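You operate a simulated robot arm through the tools that you are given. There is no shell and no other tool. Be economical: measure what you need, move in short steps, check, and stop when the job is done.

Carry out the task below with a simulated robot arm. There is one attempt and no reset: what you move stays moved.

## Task
Count the plug gauges on the beige bench, then put as many of the green pads from the beige bench on the teal cabinet. Press the green start key six three times. Put the blue chock on the black bench. Fetch the blue pad from the blue tray and set it in the black bin. Put the yellow chock on top of the brown hubs carton. Open the green drawer. Any order will do. Set down upright: blue chock, yellow chock.

The check looks at the end state, three seconds after you hand in, the way a careful person would. Anything else that was tipped, shoved, dropped, spilled or broken makes it a failure.

## Robot
A 7-joint arm with a fingered hand on a trunk, on a base that drives. Base frame: it is fixed to the floor where the robot stands at the start and does not move with it; the origin is under the middle of the robot, x ahead of it, y to its left, z up; the surface under the hand at the start is at about z = 0.72. Units: m, rad, N and s.
With the tool pointing down near the work surface it reaches from about 0.4 to 0.74 m from the robot's upright axis, wherever it stands. Its first joint turns from -2.897 to 2.897 rad. Places, roughly: black bench [-2.7, 1.9, 0.8]; black bin (16x14 cm) [-1.78, -2.78, 0.8]; blue chock (10x6x10 cm) [-3.9, 0.3, 0]; blue pad (8x6x4 cm) [-4.3, 0.3, 0.6]; green drawer [-1.1, -2.1, 0.7]; green pad (8x5x4 cm) [0.6, -0.2, 0.7]; green pad (8x6x4 cm) [0.5, 0.1, 0.7]; green pad (9x6x4 cm) [0.6, 0.4, 0.7]; green start key six [-4.3, -2.3, 1.3]; hubs carton [-2.25, -0.25, 0.75]; plug gauge [0.5, -0.5, 0.75]; teal cabinet [0.7, 0.9, 0.8]; yellow chock (10x6x10 cm) [-3.9, 0.3, 0]. Payload 3.4 kg.
The TCP is the grasp point between the finger pads, 0.025 m short of the fingertips. In the tool frame z runs along the fingers and y along their closing line. The gripper opens to 0.088 m. The gripper's body begins 0.029 m behind the TCP. The gripper is a hand of 3 fingers: y runs from the thumb to the fingers, the wrist lies at [-0.013, -0.106, -0.174] in the tool frame.
Orientation is that of the tool frame in the base frame, as a unit quaternion [w, x, y, z]. With the fingers straight down and the wrist toward the robot, the tool's x, y and z point along [0, 1, 0], [1, 0, 0] and [0, 0, -1] of the base frame.

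## Interface
- The arm moves only by the tool apply_moves. Its argument "series" is a list that holds one entry, the list of rows, each a list of 6 numbers: the shift along the base's x, y, z in units of 500 mm (1.0 is 500 mm), then the turn, a rotation vector about the base's x, y, z in units of 120 degrees (1.0 is 120 degrees). In form: [[[dx, dy, dz, ax, ay, az], ...]]. A call has 1 to 10 rows; each row is the pose to reach, as a shift and turn from the pose commanded when the call began. A call with a number of a shift or a turn outside -1 to 1 is refused whole. A row lasts 0.2 s, in which the tool goes at most 0.05 m and 0.15 rad; a call with a longer step from one row to the next is refused whole. Where a pose cannot be reached the arm comes as near as it can. A force on the tool above 40 N (or 10 N above the force at the start of the call, whichever is more), or a blocked arm, ends the call early, and 0.2 s more pass. In this call time passes only in rows, and 0.2 s behind the last. It gives the time, the measured TCP pose, the force on the tool (base axes), the opening and the grip force at its end, in the units of the frame above (readings bear some noise), with the torque about the TCP (base axes, N m) and any sound that the robot's microphone picked up.
- Cameras (640 x 400 px; columns grow to the right, rows downward): "scene" is now at [0.0128, 0.1421, 1.4425]; the picture's right is [-0.21, -0.98, 0.00], its down [-0.79, 0.17, -0.59] and it looks along [0.58, -0.13, -0.81] (base axes); focal length 284 px, centre (320, 200). "wrist" rides on the gripper at [0.058, -0.085, -0.099] in the tool frame; the picture's right is [-0.67, 0.35, -0.66], its down [-0.69, -0.63, 0.37] and it looks along [-0.29, 0.69, 0.66] (tool axes); focal length 261 px, centre (320, 200). There is no depth. A picture from a camera that has moved, and an enlarged one, comes with that camera's place and axes in the base frame and with its lens.
- capture(camera): a new picture of that camera. No time passes.
- move_column(by): slides the trunk up (or, below 0, down) by that many m; the arm and the scene camera ride with it, the base frame stays. It gives what a move gives, with no picture.
- drive_base(legs): drives the robot by 1 to 6 legs, each [ahead, left, turn to the left] in m, m and rad, along the robot's own axes; the way and the turn of a leg run together, so that a leg with both is an arc; at most 1.5 m and 3.142 rad a leg. The arm and the cameras ride along, it lands a little off, and it stops where it bumps. It gives what a move gives.
- finger_targets(index, middle, thumb_bend, thumb_turn): sets how far each is bent, from 0 (flat) to 100 (curled in); at 30 the hand is open as for a grip, at 70 the pads meet at the TCP. One left out holds its place. A second passes; each finger stops where it meets its share of the squeeze, and holds until it gets a number again. It is the only way to open and close the hand. It gives what a move gives, with no picture; readings hold the bend of each and the force on the fingers (four entries, about 0 where the hand has none), thumb and palm. thumb_turn goes from beside the hand (0) to across from the fingers (100), as for a grip.
- head_to(pan, tilt): turns the head with the scene camera to pan (to the left, within 2.705 rad either way) and tilt (down, from -0.506 to 1.204), counted from straight ahead of the robot. It gives what a move gives.
- zoom(camera, box): a new picture of the part [left, top, right, bottom] of that camera's present view, enlarged. No time passes.
- close_job(): hands the job in; it is judged then, once.

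Go step by step. Nothing tells you exact positions but the pictures and the camera data: compare them with the known pose of the tool, close in by small moves and look again before you grip or let go. The budget is 186 turns and 164 pictures, counting those below and the enlarged ones. Unless the task says otherwise, let go and move clear before handing in.

The tools are called after ">>>" as a command line: name --argument value ..., lists and objects as JSON in quotes. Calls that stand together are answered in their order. apply_moves: Moves the arm, as the interface text tells. Its arguments: {"type":"object","properties":{"series":{"type":"array","items":{"type":"array","items":{"type":"array","items":{"type":"number"}}}}},"required":["series"]} The other tools are called the same way: move_column (by) slides the trunk up or down; finger_targets (index, middle, thumb_bend, thumb_turn) moves the fingers one by one; drive_base (legs) drives the base; head_to (pan, tilt) turns the head that bears the scene camera; capture (camera) takes a picture; zoom (camera, box) takes an enlarged picture of a part of a camera's view; close_job () hands the job in.

At the start:

```text
clock: 0.0
eef_pos: [0.4042, 0.2313, 0.9868]
tool_rot: [-0.001, 0.707, 0.707, -0.001]
contact_force: [0.5, -0.1, 0.1]
moment: [0.01, 0.0, 0.01]
finger_gap: 0.0876
gripper_force: 0.0
shape: jaw
bend: [30.0, 30.0, 30.0, 98.0]
finger forces: [0.1, 0.1, 0.0, 0.0, 0.1, 0.0]
trunk travel left (down, up): [-0.475, 0.115]
robot x, y, heading: [-0.0012, -0.0028, -0.002]
head pan, tilt: [-0.215, 0.937]
```

scene: 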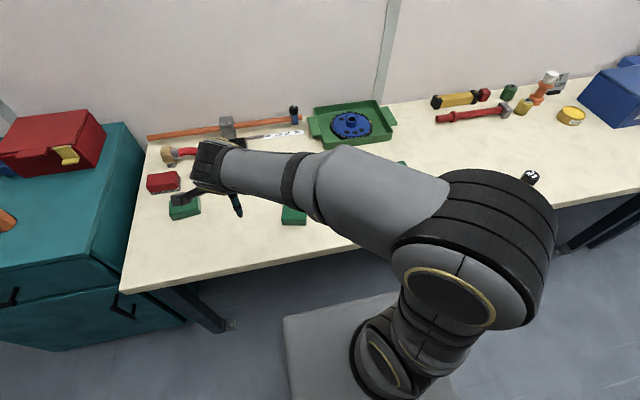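
wrist: 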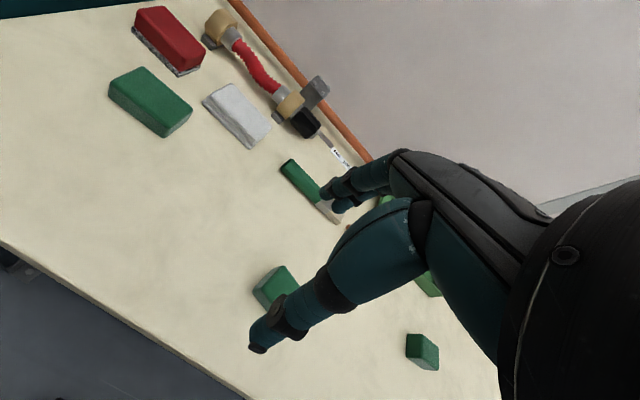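

The bench is ahead with the teal cabinet to the left; I first need to find and count the plug gauges. I'll look around the bench with the head.

>>> head_to --pan -0.75 --tilt 0.75

>>> capture --camera "scene"

>>> zoom --camera "wrist" --box '[80, 0, 480, 400]'

```text
clock: 1.0
eef_pos: [0.4034, 0.2328, 0.987]
tool_rot: [0.0, 0.707, 0.707, 0.0]
contact_force: [-0.5, -0.7, -1.1]
moment: [0.03, 0.0, -0.01]
finger_gap: 0.0877
gripper_force: 0.1
shape: jaw
bend: [30.0, 30.0, 30.0, 98.0]
finger forces: [0.0, 0.1, 0.0, 0.1, 0.0, 0.0]
trunk travel left (down, up): [-0.475, 0.115]
robot x, y, heading: [0.004, 0.0004, -0.001]
head pan, tilt: [-0.75, 0.75]
```

```text
161 pictures are left
camera scene: at [0.0017, 0.1013, 1.4571], right [-0.68, -0.73, 0.0], down [-0.5, 0.46, -0.73], along [0.54, -0.5, -0.68], focal length 284 px, centre (320, 200)
```

scene: 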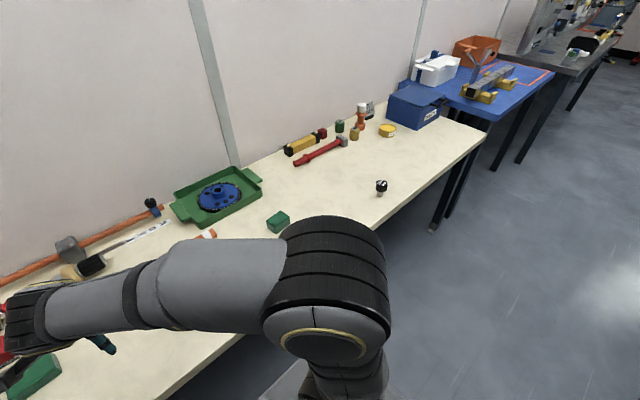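

```text
1.00 times, centred on (280, 200) of wrist (not enlarged: the box is as wide or as high as the picture)
camera zoom: at [0.3185, 0.2911, 1.0864], right [0.35, -0.67, 0.66], down [-0.63, -0.69, -0.37], along [0.69, -0.29, -0.66], focal length 261 px, centre (360, 200)
```

zoom: 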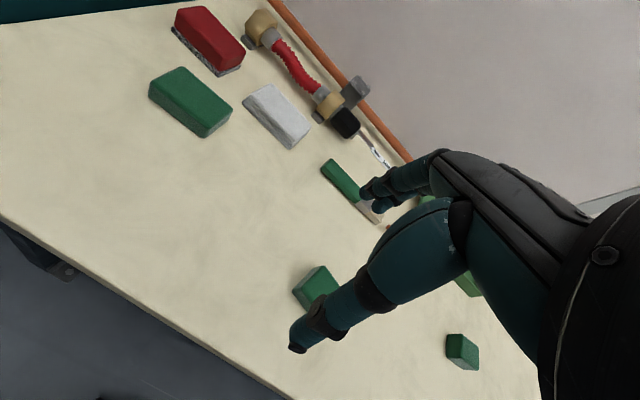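

Several small cylindrical items could be plug gauges; I enlarge them.

>>> zoom --camera "scene" --box '[280, 90, 400, 200]'

>>> zoom --camera "scene" --box '[30, 160, 300, 300]'

>>> zoom --camera "scene" --box '[370, 0, 640, 160]'

```text
3.64 times, centred on (340, 145) of scene
camera zoom: at [0.0017, 0.1013, 1.4571], right [-0.68, -0.73, 0.0], down [-0.5, 0.46, -0.73], along [0.54, -0.5, -0.68], focal length 1032 px, centre (247, 400)
```

zoom: 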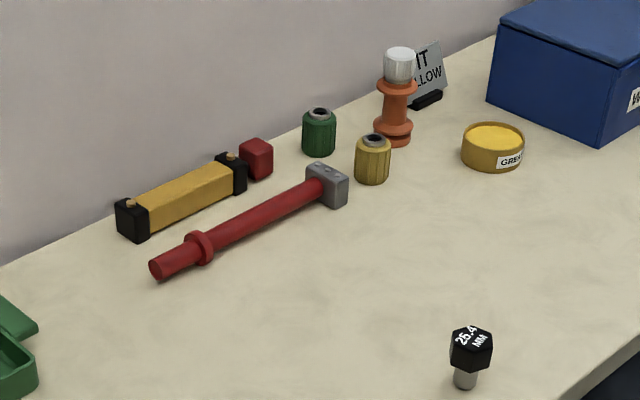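

```text
2.37 times, centred on (165, 230) of scene
camera zoom: at [0.0017, 0.1013, 1.4571], right [-0.68, -0.73, 0.0], down [-0.5, 0.46, -0.73], along [0.54, -0.5, -0.68], focal length 673 px, centre (687, 129)
```

zoom: 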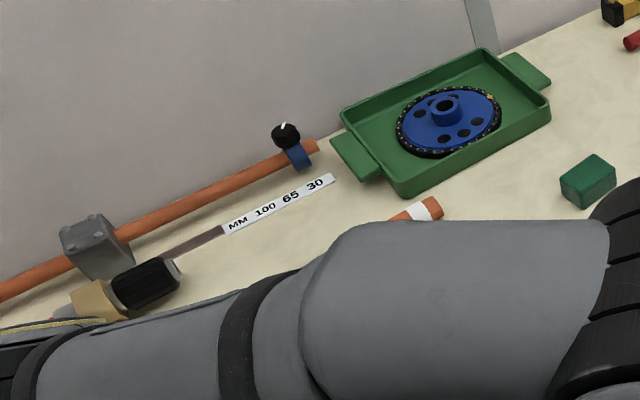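

```text
2.37 times, centred on (505, 80) of scene
camera zoom: at [0.0017, 0.1013, 1.4571], right [-0.68, -0.73, 0.0], down [-0.5, 0.46, -0.73], along [0.54, -0.5, -0.68], focal length 673 px, centre (-118, 484)
```

zoom: 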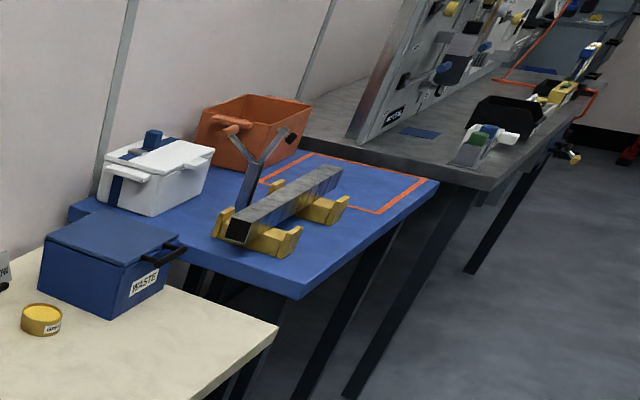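

One plug gauge (25.4 MM, black hex head) is plain; a black/blue thing at the wood rod needs a closer look. I shift the hand to the right to see what the arm hid.

>>> apply_moves --series '[[[0, -0.1, 0.02, 0, 0, 0], [0, -0.2, 0.04, 0, 0, 0], [0, -0.3, 0.06, 0, 0, 0], [0, -0.4, 0.08, 0, 0, 0], [0, -0.5, 0.1, 0, 0, 0], [0, -0.59, 0.1, 0, 0, 0], [0, -0.68, 0.1, 0, 0, 0], [0, -0.77, 0.1, 0, 0, 0], [0, -0.86, 0.1, 0, 0, 0], [0, -0.95, 0.1, 0, 0, 0]]]'

>>> head_to --pan 0.0 --tilt 0.85

>>> capture --camera "scene"

>>> capture --camera "wrist"

```text
refused: row 1 steps farther than a row can; nothing moved
```

```text
clock: 2.1
eef_pos: [0.4036, 0.2312, 0.9869]
tool_rot: [0.0, 0.707, 0.707, 0.0]
contact_force: [-0.6, 0.1, 0.4]
moment: [0.01, 0.0, -0.04]
finger_gap: 0.0875
gripper_force: 0.1
shape: jaw
bend: [30.0, 30.0, 30.0, 98.0]
finger forces: [0.0, 0.0, 0.0, 0.0, 0.0, 0.0]
trunk travel left (down, up): [-0.475, 0.115]
robot x, y, heading: [0.0011, 0.003, -0.002]
head pan, tilt: [0.0, 0.85]
```

```text
156 pictures are left
camera scene: at [0.0192, 0.1577, 1.4491], right [0.0, -1.0, 0.0], down [-0.75, 0.0, -0.66], along [0.66, 0.0, -0.75], focal length 284 px, centre (320, 200)
```

scene: 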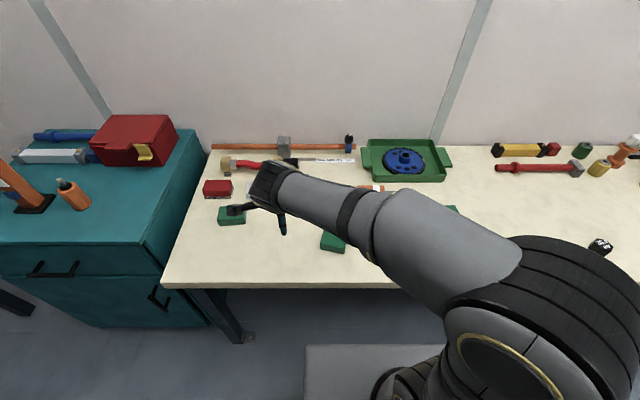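

```text
155 pictures are left
camera wrist: at [0.3185, 0.2912, 1.0864], right [0.35, -0.67, 0.66], down [-0.63, -0.69, -0.37], along [0.69, -0.29, -0.66], focal length 261 px, centre (320, 200)
```

wrist: 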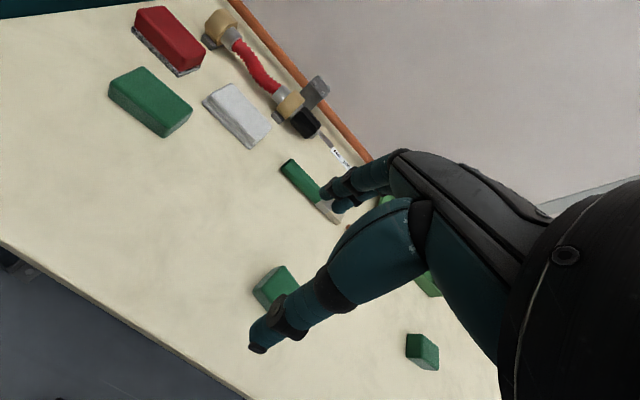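

The steps were slightly too long; I repeat with shorter ones to clear the view.

>>> apply_moves --series '[[[0, -0.09, 0.02, 0, 0, 0], [0, -0.18, 0.04, 0, 0, 0], [0, -0.27, 0.06, 0, 0, 0], [0, -0.36, 0.08, 0, 0, 0], [0, -0.45, 0.1, 0, 0, 0], [0, -0.54, 0.1, 0, 0, 0], [0, -0.63, 0.1, 0, 0, 0], [0, -0.72, 0.1, 0, 0, 0], [0, -0.81, 0.1, 0, 0, 0], [0, -0.9, 0.1, 0, 0, 0]]]'

>>> capture --camera "scene"

>>> capture --camera "wrist"

```text
clock: 4.3
eef_pos: [0.4013, -0.2175, 1.0354]
tool_rot: [0.0, 0.707, 0.707, 0.0]
contact_force: [0.0, -0.3, -0.4]
moment: [-0.01, -0.03, 0.01]
finger_gap: 0.0876
gripper_force: 0.1
shape: jaw
bend: [30.0, 30.0, 30.0, 98.0]
finger forces: [0.1, 0.1, 0.0, 0.1, 0.0, 0.1]
trunk travel left (down, up): [-0.475, 0.115]
robot x, y, heading: [0.002, 0.002, 0.002]
head pan, tilt: [0.0, 0.85]
```

```text
154 pictures are left
camera scene: at [0.0195, 0.1576, 1.4491], right [0.0, -1.0, 0.0], down [-0.75, 0.0, -0.66], along [0.66, 0.0, -0.75], focal length 284 px, centre (320, 200)
```

scene: 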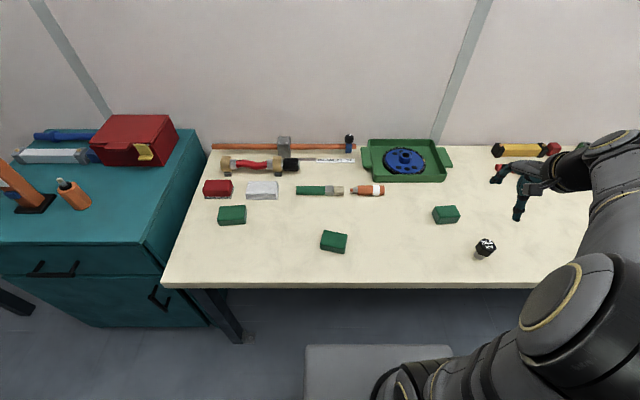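

```text
153 pictures are left
camera wrist: at [0.3163, -0.1586, 1.1362], right [0.35, -0.67, 0.66], down [-0.63, -0.69, -0.37], along [0.69, -0.28, -0.66], focal length 261 px, centre (320, 200)
```

wrist: 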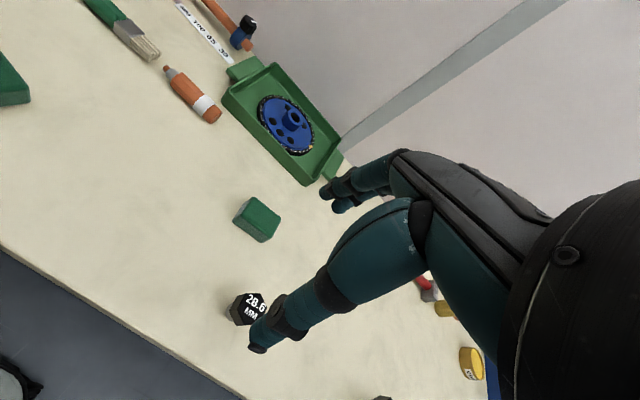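

A second gauge (28.6 MM) appeared that the arm had hidden, with the 25.4 one further right. I check the blue/black thing and the rest.

>>> zoom --camera "wrist" --box '[200, 0, 300, 70]'

>>> apply_moves --series '[[[0, -0.09, 0, 0, 0, 0], [0, -0.18, 0, 0, 0, 0], [0, -0.27, 0.0, 0, 0, 0], [0, -0.36, 0.0, 0, 0, 0], [0, -0.45, 0, 0, 0, 0], [0, -0.54, 0, 0, 0, 0]]]'

>>> capture --camera "wrist"

>>> head_to --pan -0.5 --tilt 0.7

>>> capture --camera "scene"

```text
5.71 times, centred on (250, 35) of wrist
camera zoom: at [0.3163, -0.1586, 1.1362], right [0.35, -0.67, 0.66], down [-0.63, -0.69, -0.37], along [0.69, -0.28, -0.66], focal length 1489 px, centre (720, 1143)
```

zoom: 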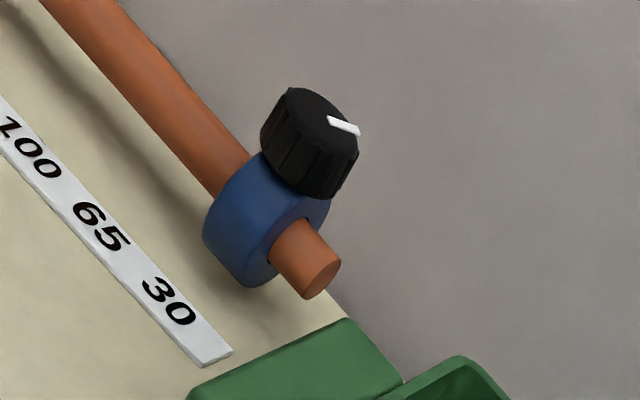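

```text
clock: 5.7
eef_pos: [0.3969, -0.4685, 1.0281]
tool_rot: [0.001, 0.707, 0.707, 0.001]
contact_force: [0.5, 0.1, 0.2]
moment: [0.02, 0.0, 0.0]
finger_gap: 0.0878
gripper_force: 0.0
shape: jaw
bend: [30.0, 30.0, 30.0, 98.0]
finger forces: [0.0, 0.1, 0.0, 0.0, 0.0, 0.0]
out of reach, approached as far as the arm can: row 6
trunk travel left (down, up): [-0.475, 0.115]
robot x, y, heading: [0.0007, 0.0035, 0.002]
head pan, tilt: [0.0, 0.85]
```

```text
151 pictures are left
camera wrist: at [0.3113, -0.4099, 1.1292], right [0.35, -0.67, 0.66], down [-0.63, -0.68, -0.37], along [0.69, -0.28, -0.66], focal length 261 px, centre (320, 200)
```

wrist: 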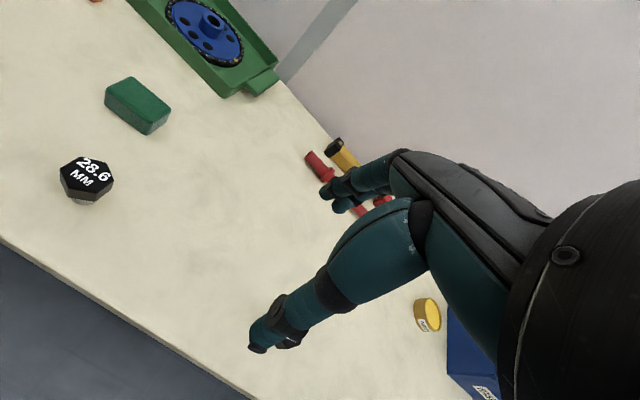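

```text
clock: 6.6
eef_pos: [0.3979, -0.4701, 1.0279]
tool_rot: [0.0, 0.707, 0.707, 0.0]
contact_force: [-0.2, -0.7, 0.0]
moment: [0.04, 0.0, 0.01]
finger_gap: 0.0879
gripper_force: 0.0
shape: jaw
bend: [30.0, 30.0, 30.0, 98.0]
finger forces: [0.0, 0.0, 0.0, 0.0, 0.0, 0.0]
trunk travel left (down, up): [-0.475, 0.115]
robot x, y, heading: [-0.0003, 0.0001, 0.003]
head pan, tilt: [-0.499, 0.7]
```

```text
150 pictures are left
camera scene: at [0.0157, 0.1171, 1.4614], right [-0.48, -0.88, 0.0], down [-0.57, 0.31, -0.76], along [0.67, -0.37, -0.64], focal length 284 px, centre (320, 200)
```

scene: 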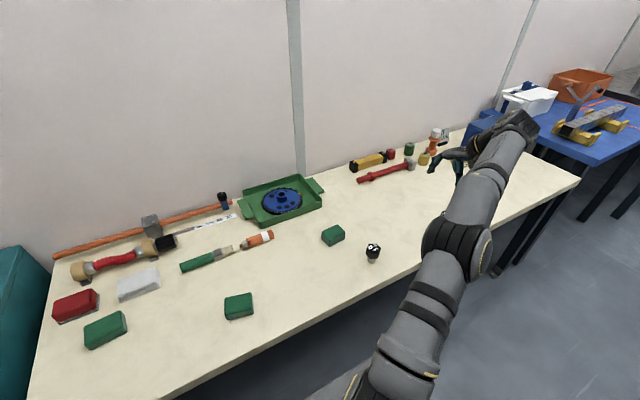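

Two gauges in all: 28.6 at about (0.45,-0.31) and 25.4 at about (0.45,-0.63); the blue thing is only a knob collar on a rod. So two pads go to the cabinet. I drive left 0.5 m to serve both pads and the cabinet from one spot.

>>> drive_base --legs '[[0, 0.5, 0]]'

>>> head_to --pan 0.15 --tilt 0.9

>>> capture --camera "scene"

```text
clock: 9.5
eef_pos: [0.3966, 0.0306, 1.0271]
tool_rot: [0.0, 0.707, 0.707, 0.0]
contact_force: [0.0, 0.9, -0.2]
moment: [0.02, 0.03, -0.01]
finger_gap: 0.088
gripper_force: 0.0
shape: jaw
bend: [30.0, 30.0, 30.0, 98.0]
finger forces: [0.0, 0.0, 0.0, 0.0, 0.1, 0.0]
trunk travel left (down, up): [-0.475, 0.115]
robot x, y, heading: [-0.001, 0.5, -0.005]
head pan, tilt: [-0.499, 0.7]
```

```text
clock: 10.6
eef_pos: [0.3975, 0.0304, 1.0281]
tool_rot: [0.0, 0.708, 0.707, 0.0]
contact_force: [0.9, 0.2, -0.7]
moment: [0.01, -0.02, -0.03]
finger_gap: 0.0875
gripper_force: 0.1
shape: jaw
bend: [30.0, 30.0, 30.0, 98.0]
finger forces: [0.0, 0.0, 0.0, 0.0, 0.0, 0.0]
trunk travel left (down, up): [-0.475, 0.115]
robot x, y, heading: [-0.0006, 0.5016, -0.005]
head pan, tilt: [0.15, 0.901]
```

```text
149 pictures are left
camera scene: at [0.0169, 0.6702, 1.4453], right [0.15, -0.99, 0.0], down [-0.78, -0.11, -0.62], along [0.61, 0.09, -0.78], focal length 284 px, centre (320, 200)
```

scene: 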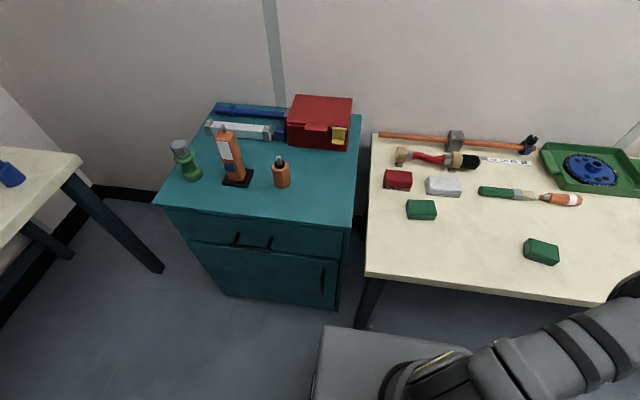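

Free space on the cabinet's front right is about x 0.46–0.70, y 0.66–0.84. I take pad A near (0.568,0.44) first, moving above it.

>>> apply_moves --series '[[[0.034, 0.081, -0.02, 0, 0, 0], [0.068, 0.162, -0.04, 0, 0, 0], [0.102, 0.243, -0.06, 0, 0, 0], [0.136, 0.324, -0.08, 0, 0, 0], [0.17, 0.405, -0.1, 0, 0, 0], [0.204, 0.486, -0.12, 0, 0, 0], [0.238, 0.567, -0.14, 0, 0, 0], [0.272, 0.648, -0.16, 0, 0, 0], [0.306, 0.73, -0.18, 0, 0, 0], [0.34, 0.81, -0.2, 0, 0, 0]]]'

>>> capture --camera "wrist"

>>> head_to --pan -0.1 --tilt 0.95

>>> capture --camera "scene"

```text
clock: 12.8
eef_pos: [0.5664, 0.4344, 0.9278]
tool_rot: [0.001, 0.708, 0.706, 0.0]
contact_force: [-0.5, 0.6, 0.4]
moment: [0.04, 0.0, -0.01]
finger_gap: 0.0878
gripper_force: 0.1
shape: jaw
bend: [30.0, 30.0, 30.0, 98.0]
finger forces: [0.0, 0.1, 0.1, 0.0, 0.1, 0.0]
trunk travel left (down, up): [-0.475, 0.115]
robot x, y, heading: [-0.0004, 0.5023, -0.002]
head pan, tilt: [0.15, 0.901]
```

```text
148 pictures are left
camera wrist: at [0.4815, 0.4944, 1.0276], right [0.35, -0.67, 0.66], down [-0.63, -0.68, -0.37], along [0.69, -0.29, -0.66], focal length 261 px, centre (320, 200)
```

wrist: 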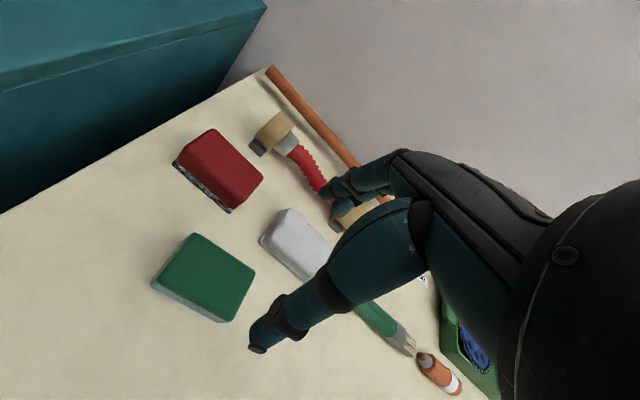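

```text
clock: 13.5
eef_pos: [0.5666, 0.4329, 0.9276]
tool_rot: [0.001, 0.708, 0.706, 0.0]
contact_force: [0.8, -0.4, -0.5]
moment: [0.0, 0.0, 0.0]
finger_gap: 0.0878
gripper_force: 0.0
shape: jaw
bend: [30.0, 30.0, 30.0, 98.0]
finger forces: [0.0, 0.1, 0.0, 0.0, 0.1, 0.1]
trunk travel left (down, up): [-0.475, 0.115]
robot x, y, heading: [-0.0012, 0.5012, -0.003]
head pan, tilt: [-0.099, 0.949]
```

```text
147 pictures are left
camera scene: at [0.0145, 0.6518, 1.4416], right [-0.1, -0.99, 0.0], down [-0.81, 0.08, -0.58], along [0.58, -0.06, -0.81], focal length 284 px, centre (320, 200)
```

scene: 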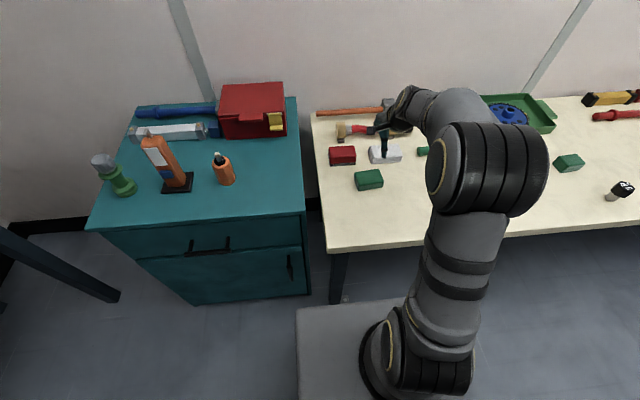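

Pad A measured at (0.574,0.439), turned about 8°. I narrow the hand slightly, turn and descend.

>>> finger_targets --index 35 --middle 35 --thumb_bend 35

>>> apply_moves --series '[[[0.015, 0.01, -0.08, 0, 0, 0.067], [0.015, 0.01, -0.16, 0, 0, 0.067], [0.015, 0.01, -0.22, 0, 0, 0.067]]]'

>>> capture --camera "wrist"

```text
clock: 14.5
eef_pos: [0.5661, 0.4342, 0.9281]
tool_rot: [0.0, 0.708, 0.707, 0.0]
contact_force: [-0.5, 0.5, -0.2]
moment: [-0.01, -0.04, 0.01]
finger_gap: 0.0746
gripper_force: 0.1
shape: fingers
bend: [35.0, 35.0, 35.0, 98.0]
finger forces: [0.0, 0.0, 0.1, 0.0, 0.0, 0.1]
trunk travel left (down, up): [-0.475, 0.115]
robot x, y, heading: [0.0013, 0.5006, -0.008]
head pan, tilt: [-0.099, 0.949]
```

```text
clock: 15.3
eef_pos: [0.5736, 0.4391, 0.8182]
tool_rot: [0.0, 0.657, 0.754, 0.0]
contact_force: [-0.7, 0.0, 0.1]
moment: [-0.01, -0.04, -0.01]
finger_gap: 0.0747
gripper_force: 0.0
shape: fingers
bend: [35.0, 35.0, 35.0, 98.0]
finger forces: [0.0, 0.0, 0.0, 0.0, 0.1, 0.0]
trunk travel left (down, up): [-0.475, 0.115]
robot x, y, heading: [0.0021, 0.5034, -0.004]
head pan, tilt: [-0.099, 0.949]
```

```text
146 pictures are left
camera wrist: at [0.4811, 0.4851, 0.9174], right [0.44, -0.62, 0.66], down [-0.53, -0.77, -0.37], along [0.73, -0.19, -0.66], focal length 261 px, centre (320, 200)
```

wrist: 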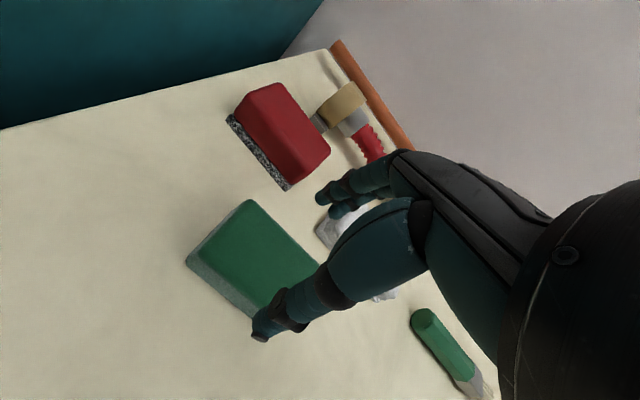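

Alignment checks out. Down and close.

>>> apply_moves --series '[[[0, 0, -0.07, 0, 0, 0], [0, 0, -0.13, 0, 0, 0]]]'

>>> finger_targets --index 60 --middle 60 --thumb_bend 60

```text
clock: 15.9
eef_pos: [0.5729, 0.4388, 0.7519]
tool_rot: [-0.001, 0.657, 0.754, -0.001]
contact_force: [0.4, 0.1, 1.0]
moment: [0.01, 0.02, 0.03]
finger_gap: 0.0749
gripper_force: 0.1
shape: fingers
bend: [35.0, 35.0, 35.0, 98.0]
finger forces: [0.3, 0.1, 0.1, 0.0, 0.0, 0.0]
trunk travel left (down, up): [-0.475, 0.115]
robot x, y, heading: [0.0021, 0.5012, -0.008]
head pan, tilt: [-0.099, 0.949]
```

```text
clock: 16.9
eef_pos: [0.5745, 0.4384, 0.7518]
tool_rot: [0.001, 0.657, 0.754, -0.001]
contact_force: [1.2, 0.8, 3.3]
moment: [0.01, -0.15, -0.02]
finger_gap: 0.0557
gripper_force: 22.7
shape: fingers
bend: [44.0, 50.0, 46.0, 96.0]
finger forces: [14.6, 8.6, 0.0, 0.1, 21.6, 0.0]
trunk travel left (down, up): [-0.475, 0.115]
robot x, y, heading: [0.0035, 0.502, -0.0]
head pan, tilt: [-0.099, 0.949]
```

Gripped at 22 N. I lift and carry it above the cabinet.

>>> apply_moves --series '[[[0, 0, 0.09, 0, 0, 0], [0, 0, 0.18, 0, 0, 0], [0, 0, 0.27, 0, 0, 0], [0, 0, 0.36, 0, 0, 0], [0.01, 0.09, 0.38, 0, 0, -0.01], [0.03, 0.18, 0.38, 0, 0, -0.02], [0.05, 0.27, 0.38, 0, 0, -0.03], [0.07, 0.36, 0.38, 0, 0, -0.04], [0.08, 0.45, 0.38, 0, 0, -0.05], [0.09, 0.53, 0.38, 0, 0, -0.06]]]'

>>> move_column --by 0

>>> capture --camera "wrist"

>>> capture --camera "scene"

```text
clock: 19.1
eef_pos: [0.6172, 0.704, 0.9439]
tool_rot: [0.001, 0.703, 0.711, -0.001]
contact_force: [0.0, -0.3, -0.2]
moment: [0.02, -0.05, 0.01]
finger_gap: 0.0554
gripper_force: 20.9
shape: fingers
bend: [45.0, 51.0, 46.0, 96.0]
finger forces: [13.4, 7.4, 0.0, 0.1, 21.2, 0.1]
trunk travel left (down, up): [-0.475, 0.115]
robot x, y, heading: [0.0016, 0.5021, -0.005]
head pan, tilt: [-0.099, 0.949]
```

```text
clock: 19.6
eef_pos: [0.6178, 0.7043, 0.9451]
tool_rot: [-0.001, 0.703, 0.711, 0.0]
contact_force: [0.2, 0.1, -0.2]
moment: [0.0, -0.01, 0.02]
finger_gap: 0.0553
gripper_force: 21.5
shape: fingers
bend: [45.0, 51.0, 46.0, 96.0]
finger forces: [13.5, 7.5, 0.0, 0.0, 21.2, 0.0]
trunk travel left (down, up): [-0.475, 0.115]
robot x, y, heading: [-0.0009, 0.5, -0.001]
head pan, tilt: [-0.099, 0.949]
```

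```text
145 pictures are left
camera wrist: at [0.5322, 0.7624, 1.0444], right [0.36, -0.67, 0.66], down [-0.62, -0.69, -0.37], along [0.7, -0.28, -0.66], focal length 261 px, centre (320, 200)
```

wrist: 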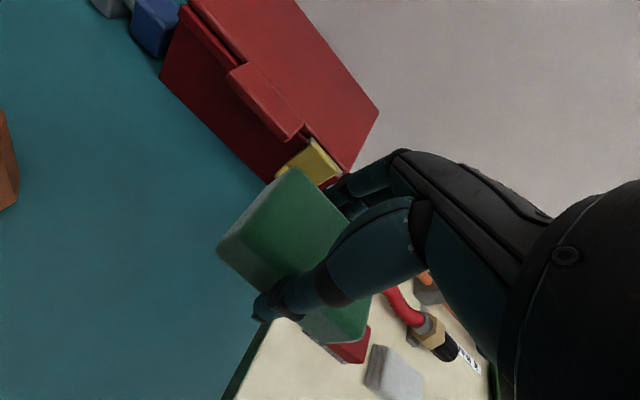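

```text
144 pictures are left
camera scene: at [0.0146, 0.6519, 1.4416], right [-0.1, -0.99, 0.0], down [-0.81, 0.08, -0.58], along [0.58, -0.06, -0.81], focal length 284 px, centre (320, 200)
```

scene: 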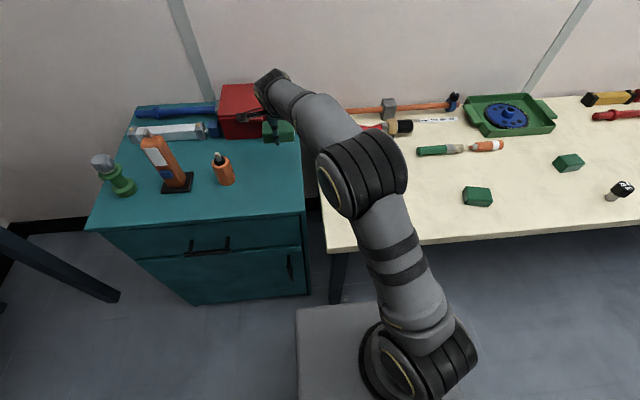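

Pad held well above the cabinet. I shift in to (0.61,0.745) and lower until it touches.

>>> apply_moves --series '[[[-0.01, 0.08, 0, 0, 0, -0.005], [-0.01, 0.082, -0.06, 0, 0, -0.005], [-0.01, 0.082, -0.12, 0, 0, -0.005], [-0.01, 0.082, -0.16, 0, 0, -0.005]]]'

>>> apply_moves --series '[[[0, 0, -0.02, 0, 0, 0], [0, 0, -0.03, 0, 0, 0], [0, 0, -0.04, 0, 0, 0], [0, 0, -0.05, 0, 0, 0], [0, 0, -0.06, 0, 0, 0], [0, 0, -0.07, 0, 0, 0], [0, 0, -0.08, 0, 0, 0], [0, 0, -0.09, 0, 0, 0]]]'

>>> capture --camera "wrist"

```text
clock: 20.6
eef_pos: [0.6137, 0.7454, 0.8649]
tool_rot: [0.0, 0.706, 0.708, -0.001]
contact_force: [-0.4, 1.3, -0.1]
moment: [0.0, 0.0, -0.01]
finger_gap: 0.0554
gripper_force: 21.0
shape: fingers
bend: [45.0, 51.0, 46.0, 96.0]
finger forces: [13.3, 7.4, 0.0, 0.0, 21.1, 0.0]
trunk travel left (down, up): [-0.475, 0.115]
robot x, y, heading: [0.0027, 0.5028, -0.001]
head pan, tilt: [-0.099, 0.949]
```

```text
clock: 22.5
eef_pos: [0.6147, 0.7462, 0.8306]
tool_rot: [0.004, 0.706, 0.708, 0.011]
contact_force: [-0.7, -2.5, 18.2]
moment: [-0.03, -0.22, -0.1]
finger_gap: 0.0558
gripper_force: 22.5
shape: fingers
bend: [47.0, 51.0, 47.0, 96.0]
finger forces: [12.7, 8.1, 0.0, 0.0, 23.8, 0.0]
trunk travel left (down, up): [-0.475, 0.115]
robot x, y, heading: [0.0013, 0.4989, -0.007]
head pan, tilt: [-0.099, 0.949]
stopped in row 8: the force on the tool passed its limit at 43 N (the readings are from after the stop); the commanded pose is now the measured one
```

```text
143 pictures are left
camera wrist: at [0.5277, 0.8041, 0.9287], right [0.34, -0.67, 0.66], down [-0.62, -0.68, -0.38], along [0.71, -0.28, -0.65], focal length 261 px, centre (320, 200)
```

wrist: 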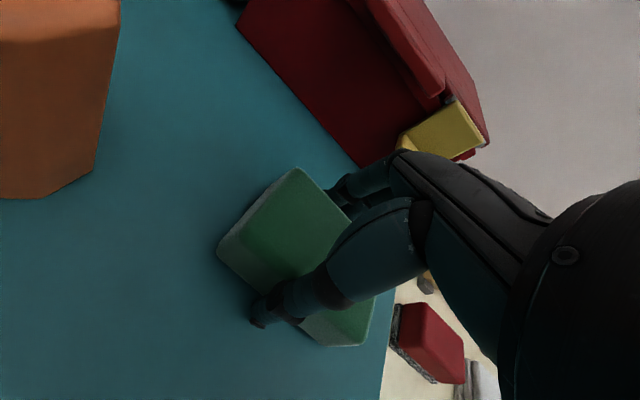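

The pad rests on the cabinet. I open and back straight up.

>>> finger_targets --index 35 --middle 35 --thumb_bend 35

>>> apply_moves --series '[[[0, 0, 0.06, 0, 0, 0], [0, 0, 0.15, 0, 0, 0], [0, 0, 0.24, 0, 0, 0], [0, -0.09, 0.24, 0, 0, 0], [0, -0.18, 0.24, 0, 0, 0], [0, -0.27, 0.24, 0, 0, 0], [0, -0.36, 0.24, 0, 0, 0], [0, -0.45, 0.24, 0, 0, 0], [-0.01, -0.54, 0.24, 0, 0, 0], [-0.05, -0.62, 0.22, 0, 0, 0]]]'

>>> apply_moves --series '[[[-0.05, -0.07, 0, 0, 0, 0], [-0.1, -0.14, 0, 0, 0, 0], [-0.15, -0.21, 0, 0, 0, 0], [-0.19, -0.29, 0, 0, 0, 0], [-0.23, -0.37, 0, 0, 0, 0], [-0.23, -0.46, 0, 0, 0, 0], [-0.23, -0.54, 0, 0, 0, 0], [-0.23, -0.62, 0, 0, 0, 0]]]'

>>> capture --camera "wrist"

>>> capture --camera "scene"

```text
clock: 23.5
eef_pos: [0.6142, 0.7464, 0.8258]
tool_rot: [0.003, 0.706, 0.709, 0.007]
contact_force: [-2.9, 0.2, 9.5]
moment: [-0.06, -0.26, -0.01]
finger_gap: 0.0741
gripper_force: 3.8
shape: fingers
bend: [35.0, 37.0, 35.0, 97.0]
finger forces: [0.0, 8.3, 0.0, 0.1, 0.2, 0.0]
trunk travel left (down, up): [-0.475, 0.115]
robot x, y, heading: [-0.0005, 0.4973, -0.001]
head pan, tilt: [-0.099, 0.949]
```

```text
clock: 25.7
eef_pos: [0.5884, 0.4343, 0.9352]
tool_rot: [0.003, 0.706, 0.708, 0.006]
contact_force: [-0.3, 0.5, 0.1]
moment: [0.0, -0.01, -0.02]
finger_gap: 0.0742
gripper_force: 0.0
shape: fingers
bend: [35.0, 35.0, 35.0, 97.0]
finger forces: [0.0, 0.0, 0.1, 0.1, 0.0, 0.0]
trunk travel left (down, up): [-0.475, 0.115]
robot x, y, heading: [0.0046, 0.499, -0.001]
head pan, tilt: [-0.099, 0.949]
```

```text
clock: 27.5
eef_pos: [0.474, 0.123, 0.9366]
tool_rot: [0.003, 0.706, 0.708, 0.006]
contact_force: [0.9, 0.4, -0.1]
moment: [0.01, 0.0, 0.03]
finger_gap: 0.0743
gripper_force: 0.0
shape: fingers
bend: [35.0, 35.0, 35.0, 97.0]
finger forces: [0.0, 0.1, 0.0, 0.1, 0.0, 0.0]
trunk travel left (down, up): [-0.475, 0.115]
robot x, y, heading: [-0.0017, 0.4985, -0.003]
head pan, tilt: [-0.099, 0.949]
```

```text
142 pictures are left
camera wrist: at [0.3871, 0.1818, 1.0359], right [0.34, -0.67, 0.66], down [-0.62, -0.69, -0.38], along [0.7, -0.28, -0.65], focal length 261 px, centre (320, 200)
```

wrist: 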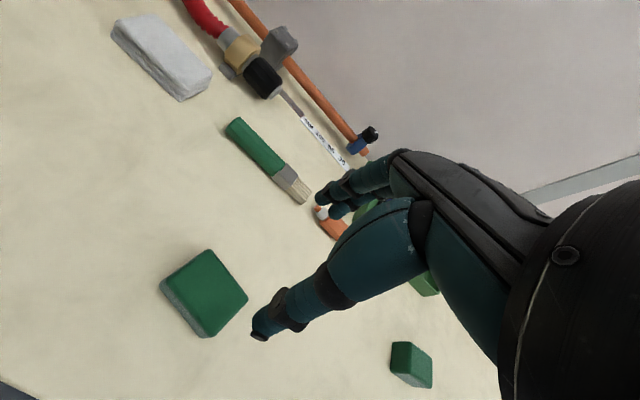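

```text
141 pictures are left
camera scene: at [0.0145, 0.6515, 1.4417], right [-0.1, -0.99, 0.0], down [-0.81, 0.08, -0.58], along [0.58, -0.06, -0.81], focal length 284 px, centre (320, 200)
```

scene: 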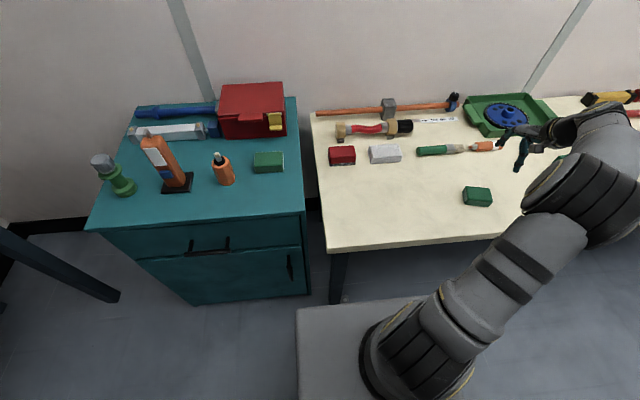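

Pad A stands well on the cabinet. Pad B measures (0.475,0.121), turned about -12.5°. I go down on it.

>>> apply_moves --series '[[[0.002, -0.004, -0.08, 0, 0, -0.05], [0.002, -0.004, -0.16, 0, 0, -0.104], [0.002, -0.004, -0.22, 0, 0, -0.104]]]'

>>> capture --camera "wrist"

```text
clock: 28.3
eef_pos: [0.4759, 0.1232, 0.8254]
tool_rot: [0.003, 0.779, 0.627, 0.006]
contact_force: [0.5, 0.4, -0.3]
moment: [-0.03, 0.04, 0.01]
finger_gap: 0.0742
gripper_force: 0.0
shape: fingers
bend: [35.0, 35.0, 35.0, 97.0]
finger forces: [0.0, 0.1, 0.0, 0.1, 0.0, 0.0]
trunk travel left (down, up): [-0.475, 0.115]
robot x, y, heading: [-0.0001, 0.4998, 0.0]
head pan, tilt: [-0.099, 0.949]
```

```text
140 pictures are left
camera wrist: at [0.4033, 0.1992, 0.9251], right [0.19, -0.73, 0.66], down [-0.76, -0.53, -0.38], along [0.63, -0.43, -0.65], focal length 261 px, centre (320, 200)
```

wrist: 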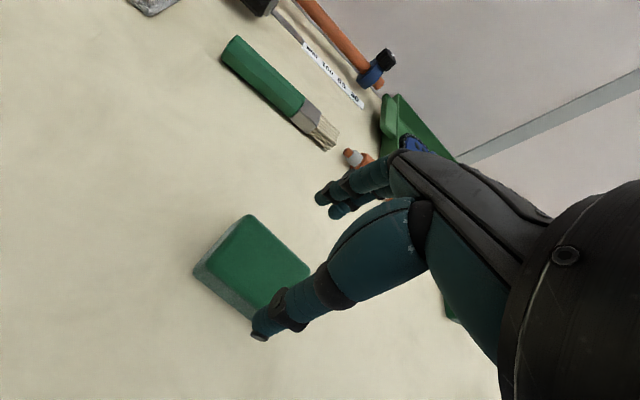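

Still aligned. Down and close.

>>> apply_moves --series '[[[0, -0.004, -0.08, 0, 0, 0], [0, -0.004, -0.147, 0, 0, 0]]]'

>>> finger_targets --index 60 --middle 60 --thumb_bend 60

>>> apply_moves --series '[[[0, 0, 0.08, 0, 0, 0], [0, 0, 0.16, 0, 0, 0], [0, 0, 0.25, 0, 0, 0], [0, 0, 0.34, 0, 0, 0], [0, 0.09, 0.38, 0, 0, 0], [0, 0.18, 0.38, 0, 0, 0.03], [0, 0.27, 0.38, 0, 0, 0.07], [0, 0.36, 0.38, 0, 0, 0.1], [0, 0.45, 0.38, 0, 0, 0.1], [0, 0.54, 0.38, 0, 0, 0.1]]]'

>>> apply_moves --series '[[[0, 0.09, 0, 0, 0, 0], [0, 0.18, 0, 0, 0, 0], [0, 0.27, 0, 0, 0, 0], [0.01, 0.36, 0, 0, 0, 0], [0.02, 0.45, 0, 0, 0, 0], [0.03, 0.54, 0, 0, 0, 0], [0.04, 0.63, 0, 0, 0, 0], [0.04, 0.7, 0, 0, 0, 0]]]'

>>> capture --camera "wrist"

>>> capture --camera "scene"

```text
clock: 28.9
eef_pos: [0.4742, 0.1215, 0.7508]
tool_rot: [0.002, 0.779, 0.628, 0.005]
contact_force: [0.1, -0.3, 0.5]
moment: [0.02, 0.01, 0.0]
finger_gap: 0.0742
gripper_force: 0.1
shape: fingers
bend: [35.0, 35.0, 35.0, 97.0]
finger forces: [0.2, 0.1, 0.1, 0.0, 0.1, 0.0]
trunk travel left (down, up): [-0.475, 0.115]
robot x, y, heading: [-0.0001, 0.5032, -0.006]
head pan, tilt: [-0.099, 0.949]
```

```text
clock: 29.9
eef_pos: [0.4748, 0.1221, 0.7527]
tool_rot: [0.004, 0.779, 0.627, 0.006]
contact_force: [1.5, -0.6, 1.8]
moment: [-0.07, -0.13, 0.02]
finger_gap: 0.0494
gripper_force: 17.0
shape: fingers
bend: [48.0, 51.0, 48.0, 96.0]
finger forces: [10.8, 7.2, 0.1, 0.0, 16.8, 0.0]
trunk travel left (down, up): [-0.475, 0.115]
robot x, y, heading: [0.0021, 0.4987, 0.0]
head pan, tilt: [-0.099, 0.949]
```

```text
clock: 32.1
eef_pos: [0.4765, 0.3918, 0.9427]
tool_rot: [0.004, 0.709, 0.705, 0.006]
contact_force: [0.1, 0.4, 0.8]
moment: [-0.02, -0.02, -0.03]
finger_gap: 0.0493
gripper_force: 16.4
shape: fingers
bend: [48.0, 52.0, 48.0, 96.0]
finger forces: [10.2, 6.4, 0.1, 0.0, 16.6, 0.1]
trunk travel left (down, up): [-0.475, 0.115]
robot x, y, heading: [0.0009, 0.5014, -0.004]
head pan, tilt: [-0.099, 0.949]
```

```text
clock: 33.9
eef_pos: [0.4952, 0.7428, 0.9419]
tool_rot: [0.002, 0.709, 0.705, 0.006]
contact_force: [0.1, 0.1, 0.7]
moment: [-0.01, -0.02, 0.01]
finger_gap: 0.0492
gripper_force: 16.3
shape: fingers
bend: [49.0, 52.0, 48.0, 96.0]
finger forces: [10.2, 6.3, 0.0, 0.1, 16.4, 0.0]
trunk travel left (down, up): [-0.475, 0.115]
robot x, y, heading: [-0.0025, 0.499, -0.003]
head pan, tilt: [-0.099, 0.949]
```

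```text
139 pictures are left
camera wrist: at [0.4096, 0.802, 1.041], right [0.34, -0.68, 0.66], down [-0.63, -0.68, -0.38], along [0.7, -0.29, -0.65], focal length 261 px, centre (320, 200)
```

wrist: 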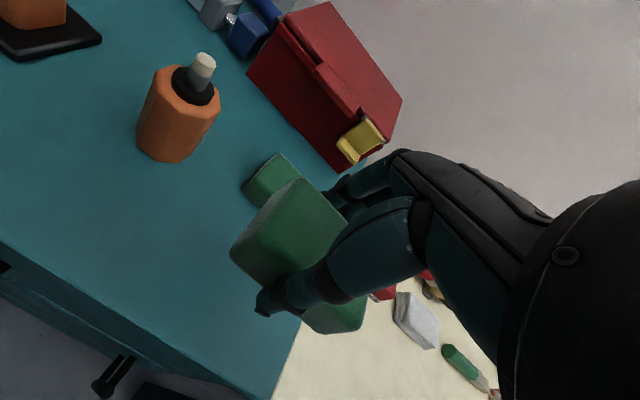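

```text
138 pictures are left
camera scene: at [0.0146, 0.6521, 1.4416], right [-0.1, -0.99, 0.0], down [-0.81, 0.08, -0.58], along [0.58, -0.06, -0.81], focal length 284 px, centre (320, 200)
```

scene: 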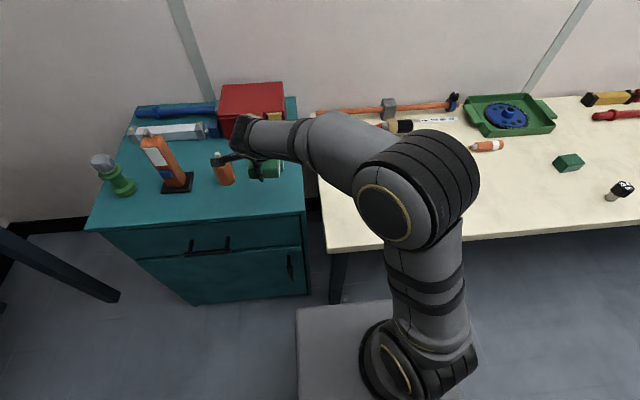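

Above the spot in front of pad A, gap fine. I lower to touch.

>>> apply_moves --series '[[[0, 0, -0.08, 0, 0, 0], [0, 0, -0.15, 0, 0, 0], [0, 0, -0.19, 0, 0, 0], [0, 0, -0.203, 0, 0, 0], [0, 0, -0.211, 0, 0, 0], [0, 0, -0.217, 0, 0, 0], [0, 0, -0.221, 0, 0, 0]]]'

>>> finger_targets --index 35 --middle 35 --thumb_bend 35

>>> apply_moves --series '[[[0, 0, 0.06, 0, 0, 0], [0, 0, 0.15, 0, 0, 0], [0, 0, 0.24, 0, 0, 0], [0, -0.09, 0.26, 0, 0, 0], [0, -0.18, 0.28, 0, 0, 0], [0, -0.27, 0.3, 0, 0, 0], [-0.03, -0.35, 0.32, 0, 0, 0], [-0.06, -0.43, 0.34, 0, 0, 0], [-0.1, -0.5, 0.36, 0, 0, 0], [-0.14, -0.58, 0.36, 0, 0, 0]]]'

>>> capture --camera "scene"

```text
clock: 35.5
eef_pos: [0.4975, 0.7422, 0.831]
tool_rot: [0.002, 0.709, 0.706, 0.007]
contact_force: [0.4, 0.2, 2.4]
moment: [-0.04, -0.09, 0.0]
finger_gap: 0.0492
gripper_force: 16.5
shape: fingers
bend: [49.0, 52.0, 48.0, 96.0]
finger forces: [10.2, 6.6, 0.0, 0.0, 16.1, 0.0]
trunk travel left (down, up): [-0.475, 0.115]
robot x, y, heading: [0.0024, 0.496, -0.002]
head pan, tilt: [-0.099, 0.949]
```

```text
clock: 36.5
eef_pos: [0.496, 0.7417, 0.8317]
tool_rot: [0.003, 0.709, 0.705, 0.006]
contact_force: [-0.1, 0.3, 0.8]
moment: [0.03, 0.02, 0.01]
finger_gap: 0.074
gripper_force: 0.1
shape: fingers
bend: [35.0, 35.0, 35.0, 97.0]
finger forces: [0.0, 0.0, 0.0, 0.0, 0.0, 0.0]
trunk travel left (down, up): [-0.475, 0.115]
robot x, y, heading: [0.0054, 0.4974, -0.001]
head pan, tilt: [-0.099, 0.949]
```

```text
clock: 38.7
eef_pos: [0.425, 0.4503, 1.0131]
tool_rot: [0.002, 0.708, 0.706, 0.007]
contact_force: [-0.1, -0.2, 0.4]
moment: [0.0, 0.03, -0.01]
finger_gap: 0.0738
gripper_force: 0.1
shape: fingers
bend: [35.0, 35.0, 35.0, 97.0]
finger forces: [0.0, 0.0, 0.0, 0.0, 0.0, 0.1]
trunk travel left (down, up): [-0.475, 0.115]
robot x, y, heading: [0.0044, 0.502, -0.005]
head pan, tilt: [-0.099, 0.949]
```

```text
137 pictures are left
camera scene: at [0.0142, 0.6517, 1.4416], right [-0.1, -0.99, 0.0], down [-0.81, 0.08, -0.58], along [0.58, -0.06, -0.81], focal length 284 px, centre (320, 200)
```

scene: 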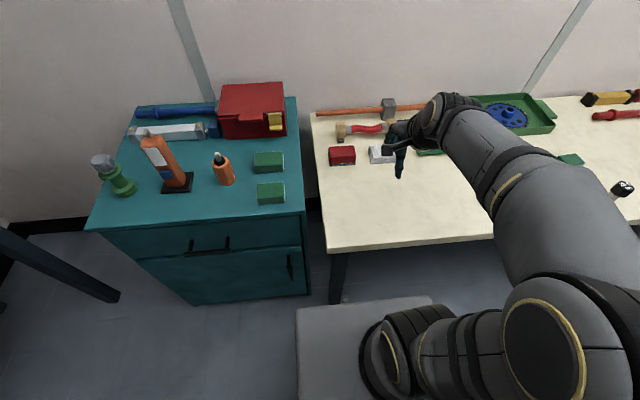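

Both pads are on the cabinet. Now I back off from the bench and look around the room.

>>> drive_base --legs '[[-0.9, -0.5, 0]]'

>>> head_to --pan -1.2 --tilt 0.3

>>> capture --camera "scene"

>>> head_to --pan -2.4 --tilt 0.3

>>> capture --camera "scene"

>>> head_to --pan 2.4 --tilt 0.3

>>> capture --camera "scene"

>>> head_to --pan 1.4 --tilt 0.3

>>> capture --camera "scene"

```text
clock: 42.9
eef_pos: [-0.3212, 0.0244, 1.0135]
tool_rot: [0.003, 0.712, 0.702, 0.009]
contact_force: [-0.3, 0.6, 0.4]
moment: [-0.05, -0.04, 0.01]
finger_gap: 0.0739
gripper_force: 0.0
shape: fingers
bend: [35.0, 35.0, 35.0, 97.0]
finger forces: [0.1, 0.0, 0.0, 0.0, 0.0, 0.1]
trunk travel left (down, up): [-0.475, 0.115]
robot x, y, heading: [-0.7445, 0.0799, -0.013]
head pan, tilt: [-0.099, 0.949]
stopped in leg 1: the robot was blocked; the commanded pose is now the measured one
```

```text
clock: 44.2
eef_pos: [-0.3205, 0.024, 1.0144]
tool_rot: [0.004, 0.713, 0.701, 0.007]
contact_force: [0.0, -0.8, 0.0]
moment: [0.01, 0.03, -0.01]
finger_gap: 0.0741
gripper_force: 0.3
shape: fingers
bend: [35.0, 35.0, 35.0, 97.0]
finger forces: [0.0, 0.1, 0.0, 0.1, 0.0, 0.0]
trunk travel left (down, up): [-0.475, 0.115]
robot x, y, heading: [-0.7435, 0.0815, -0.01]
head pan, tilt: [-1.201, 0.3]
```

```text
136 pictures are left
camera scene: at [-0.7691, 0.1505, 1.4975], right [-0.94, -0.35, 0.0], down [-0.1, 0.28, -0.96], along [0.34, -0.89, -0.3], focal length 284 px, centre (320, 200)
```

scene: 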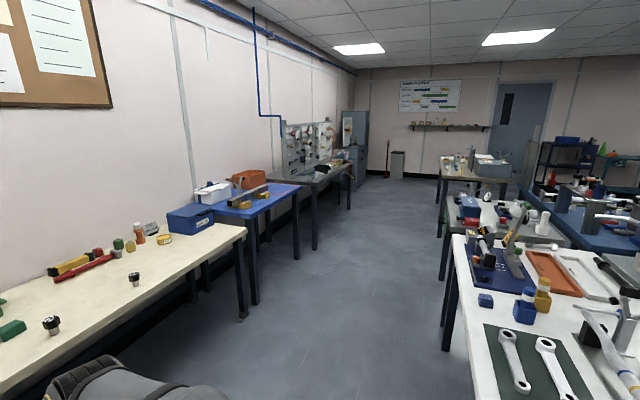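

```text
clock: 45.6
eef_pos: [-0.3216, 0.0244, 1.0133]
tool_rot: [0.004, 0.712, 0.702, 0.007]
contact_force: [0.7, -0.1, -0.7]
moment: [0.02, 0.01, 0.01]
finger_gap: 0.0741
gripper_force: 0.0
shape: fingers
bend: [35.0, 35.0, 35.0, 97.0]
finger forces: [0.1, 0.0, 0.1, 0.0, 0.0, 0.0]
trunk travel left (down, up): [-0.475, 0.115]
robot x, y, heading: [-0.7466, 0.0819, -0.008]
head pan, tilt: [-2.4, 0.3]
```

```text
135 pictures are left
camera scene: at [-0.8715, 0.1755, 1.4975], right [-0.67, 0.74, 0.0], down [0.22, 0.2, -0.96], along [-0.71, -0.64, -0.3], focal length 284 px, centre (320, 200)
```

scene: 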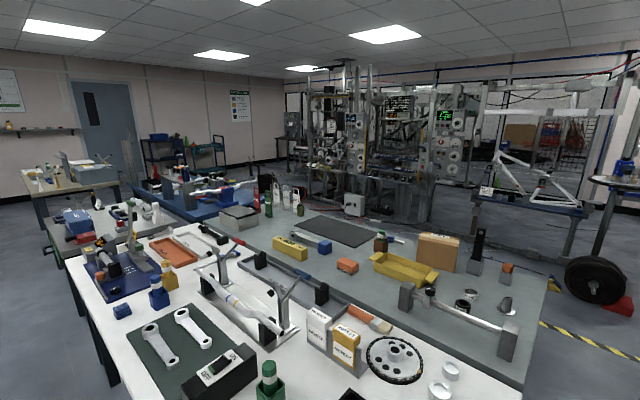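

```text
clock: 49.5
eef_pos: [-0.3221, 0.0246, 1.0127]
tool_rot: [0.003, 0.713, 0.701, 0.007]
contact_force: [0.6, 0.7, -0.7]
moment: [0.01, -0.02, -0.02]
finger_gap: 0.0741
gripper_force: 0.1
shape: fingers
bend: [35.0, 35.0, 35.0, 97.0]
finger forces: [0.0, 0.1, 0.1, 0.0, 0.1, 0.1]
trunk travel left (down, up): [-0.475, 0.115]
robot x, y, heading: [-0.7431, 0.0788, -0.004]
head pan, tilt: [2.4, 0.3]
```

```text
134 pictures are left
camera scene: at [-0.8701, 0.3017, 1.4975], right [0.68, 0.73, 0.0], down [0.22, -0.2, -0.96], along [-0.7, 0.65, -0.3], focal length 284 px, centre (320, 200)
```

scene: 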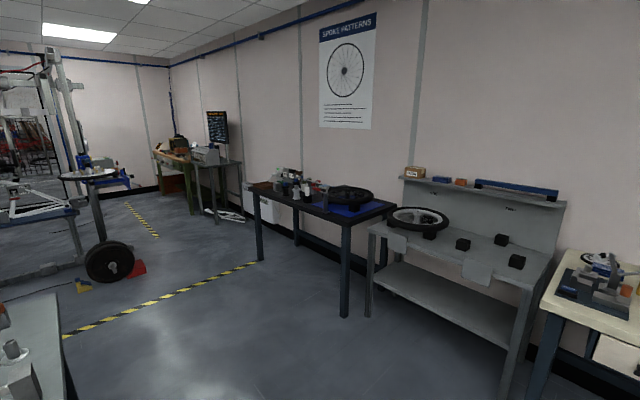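

```text
clock: 50.7
eef_pos: [-0.3205, 0.0244, 1.013]
tool_rot: [0.002, 0.713, 0.702, 0.007]
contact_force: [0.1, 0.1, -0.3]
moment: [-0.02, 0.01, -0.02]
finger_gap: 0.0738
gripper_force: 0.0
shape: fingers
bend: [35.0, 35.0, 35.0, 97.0]
finger forces: [0.0, 0.0, 0.0, 0.1, 0.0, 0.0]
trunk travel left (down, up): [-0.475, 0.115]
robot x, y, heading: [-0.7434, 0.0776, -0.01]
head pan, tilt: [1.4, 0.3]
```

```text
133 pictures are left
camera scene: at [-0.7852, 0.3297, 1.4975], right [0.98, -0.18, 0.0], down [-0.05, -0.29, -0.96], along [0.17, 0.94, -0.3], focal length 284 px, centre (320, 200)
```

scene: 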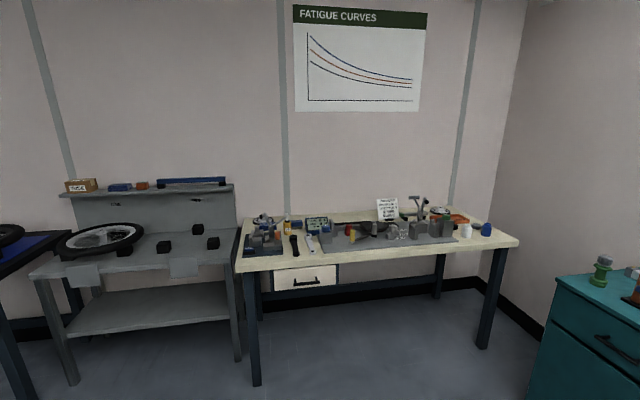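

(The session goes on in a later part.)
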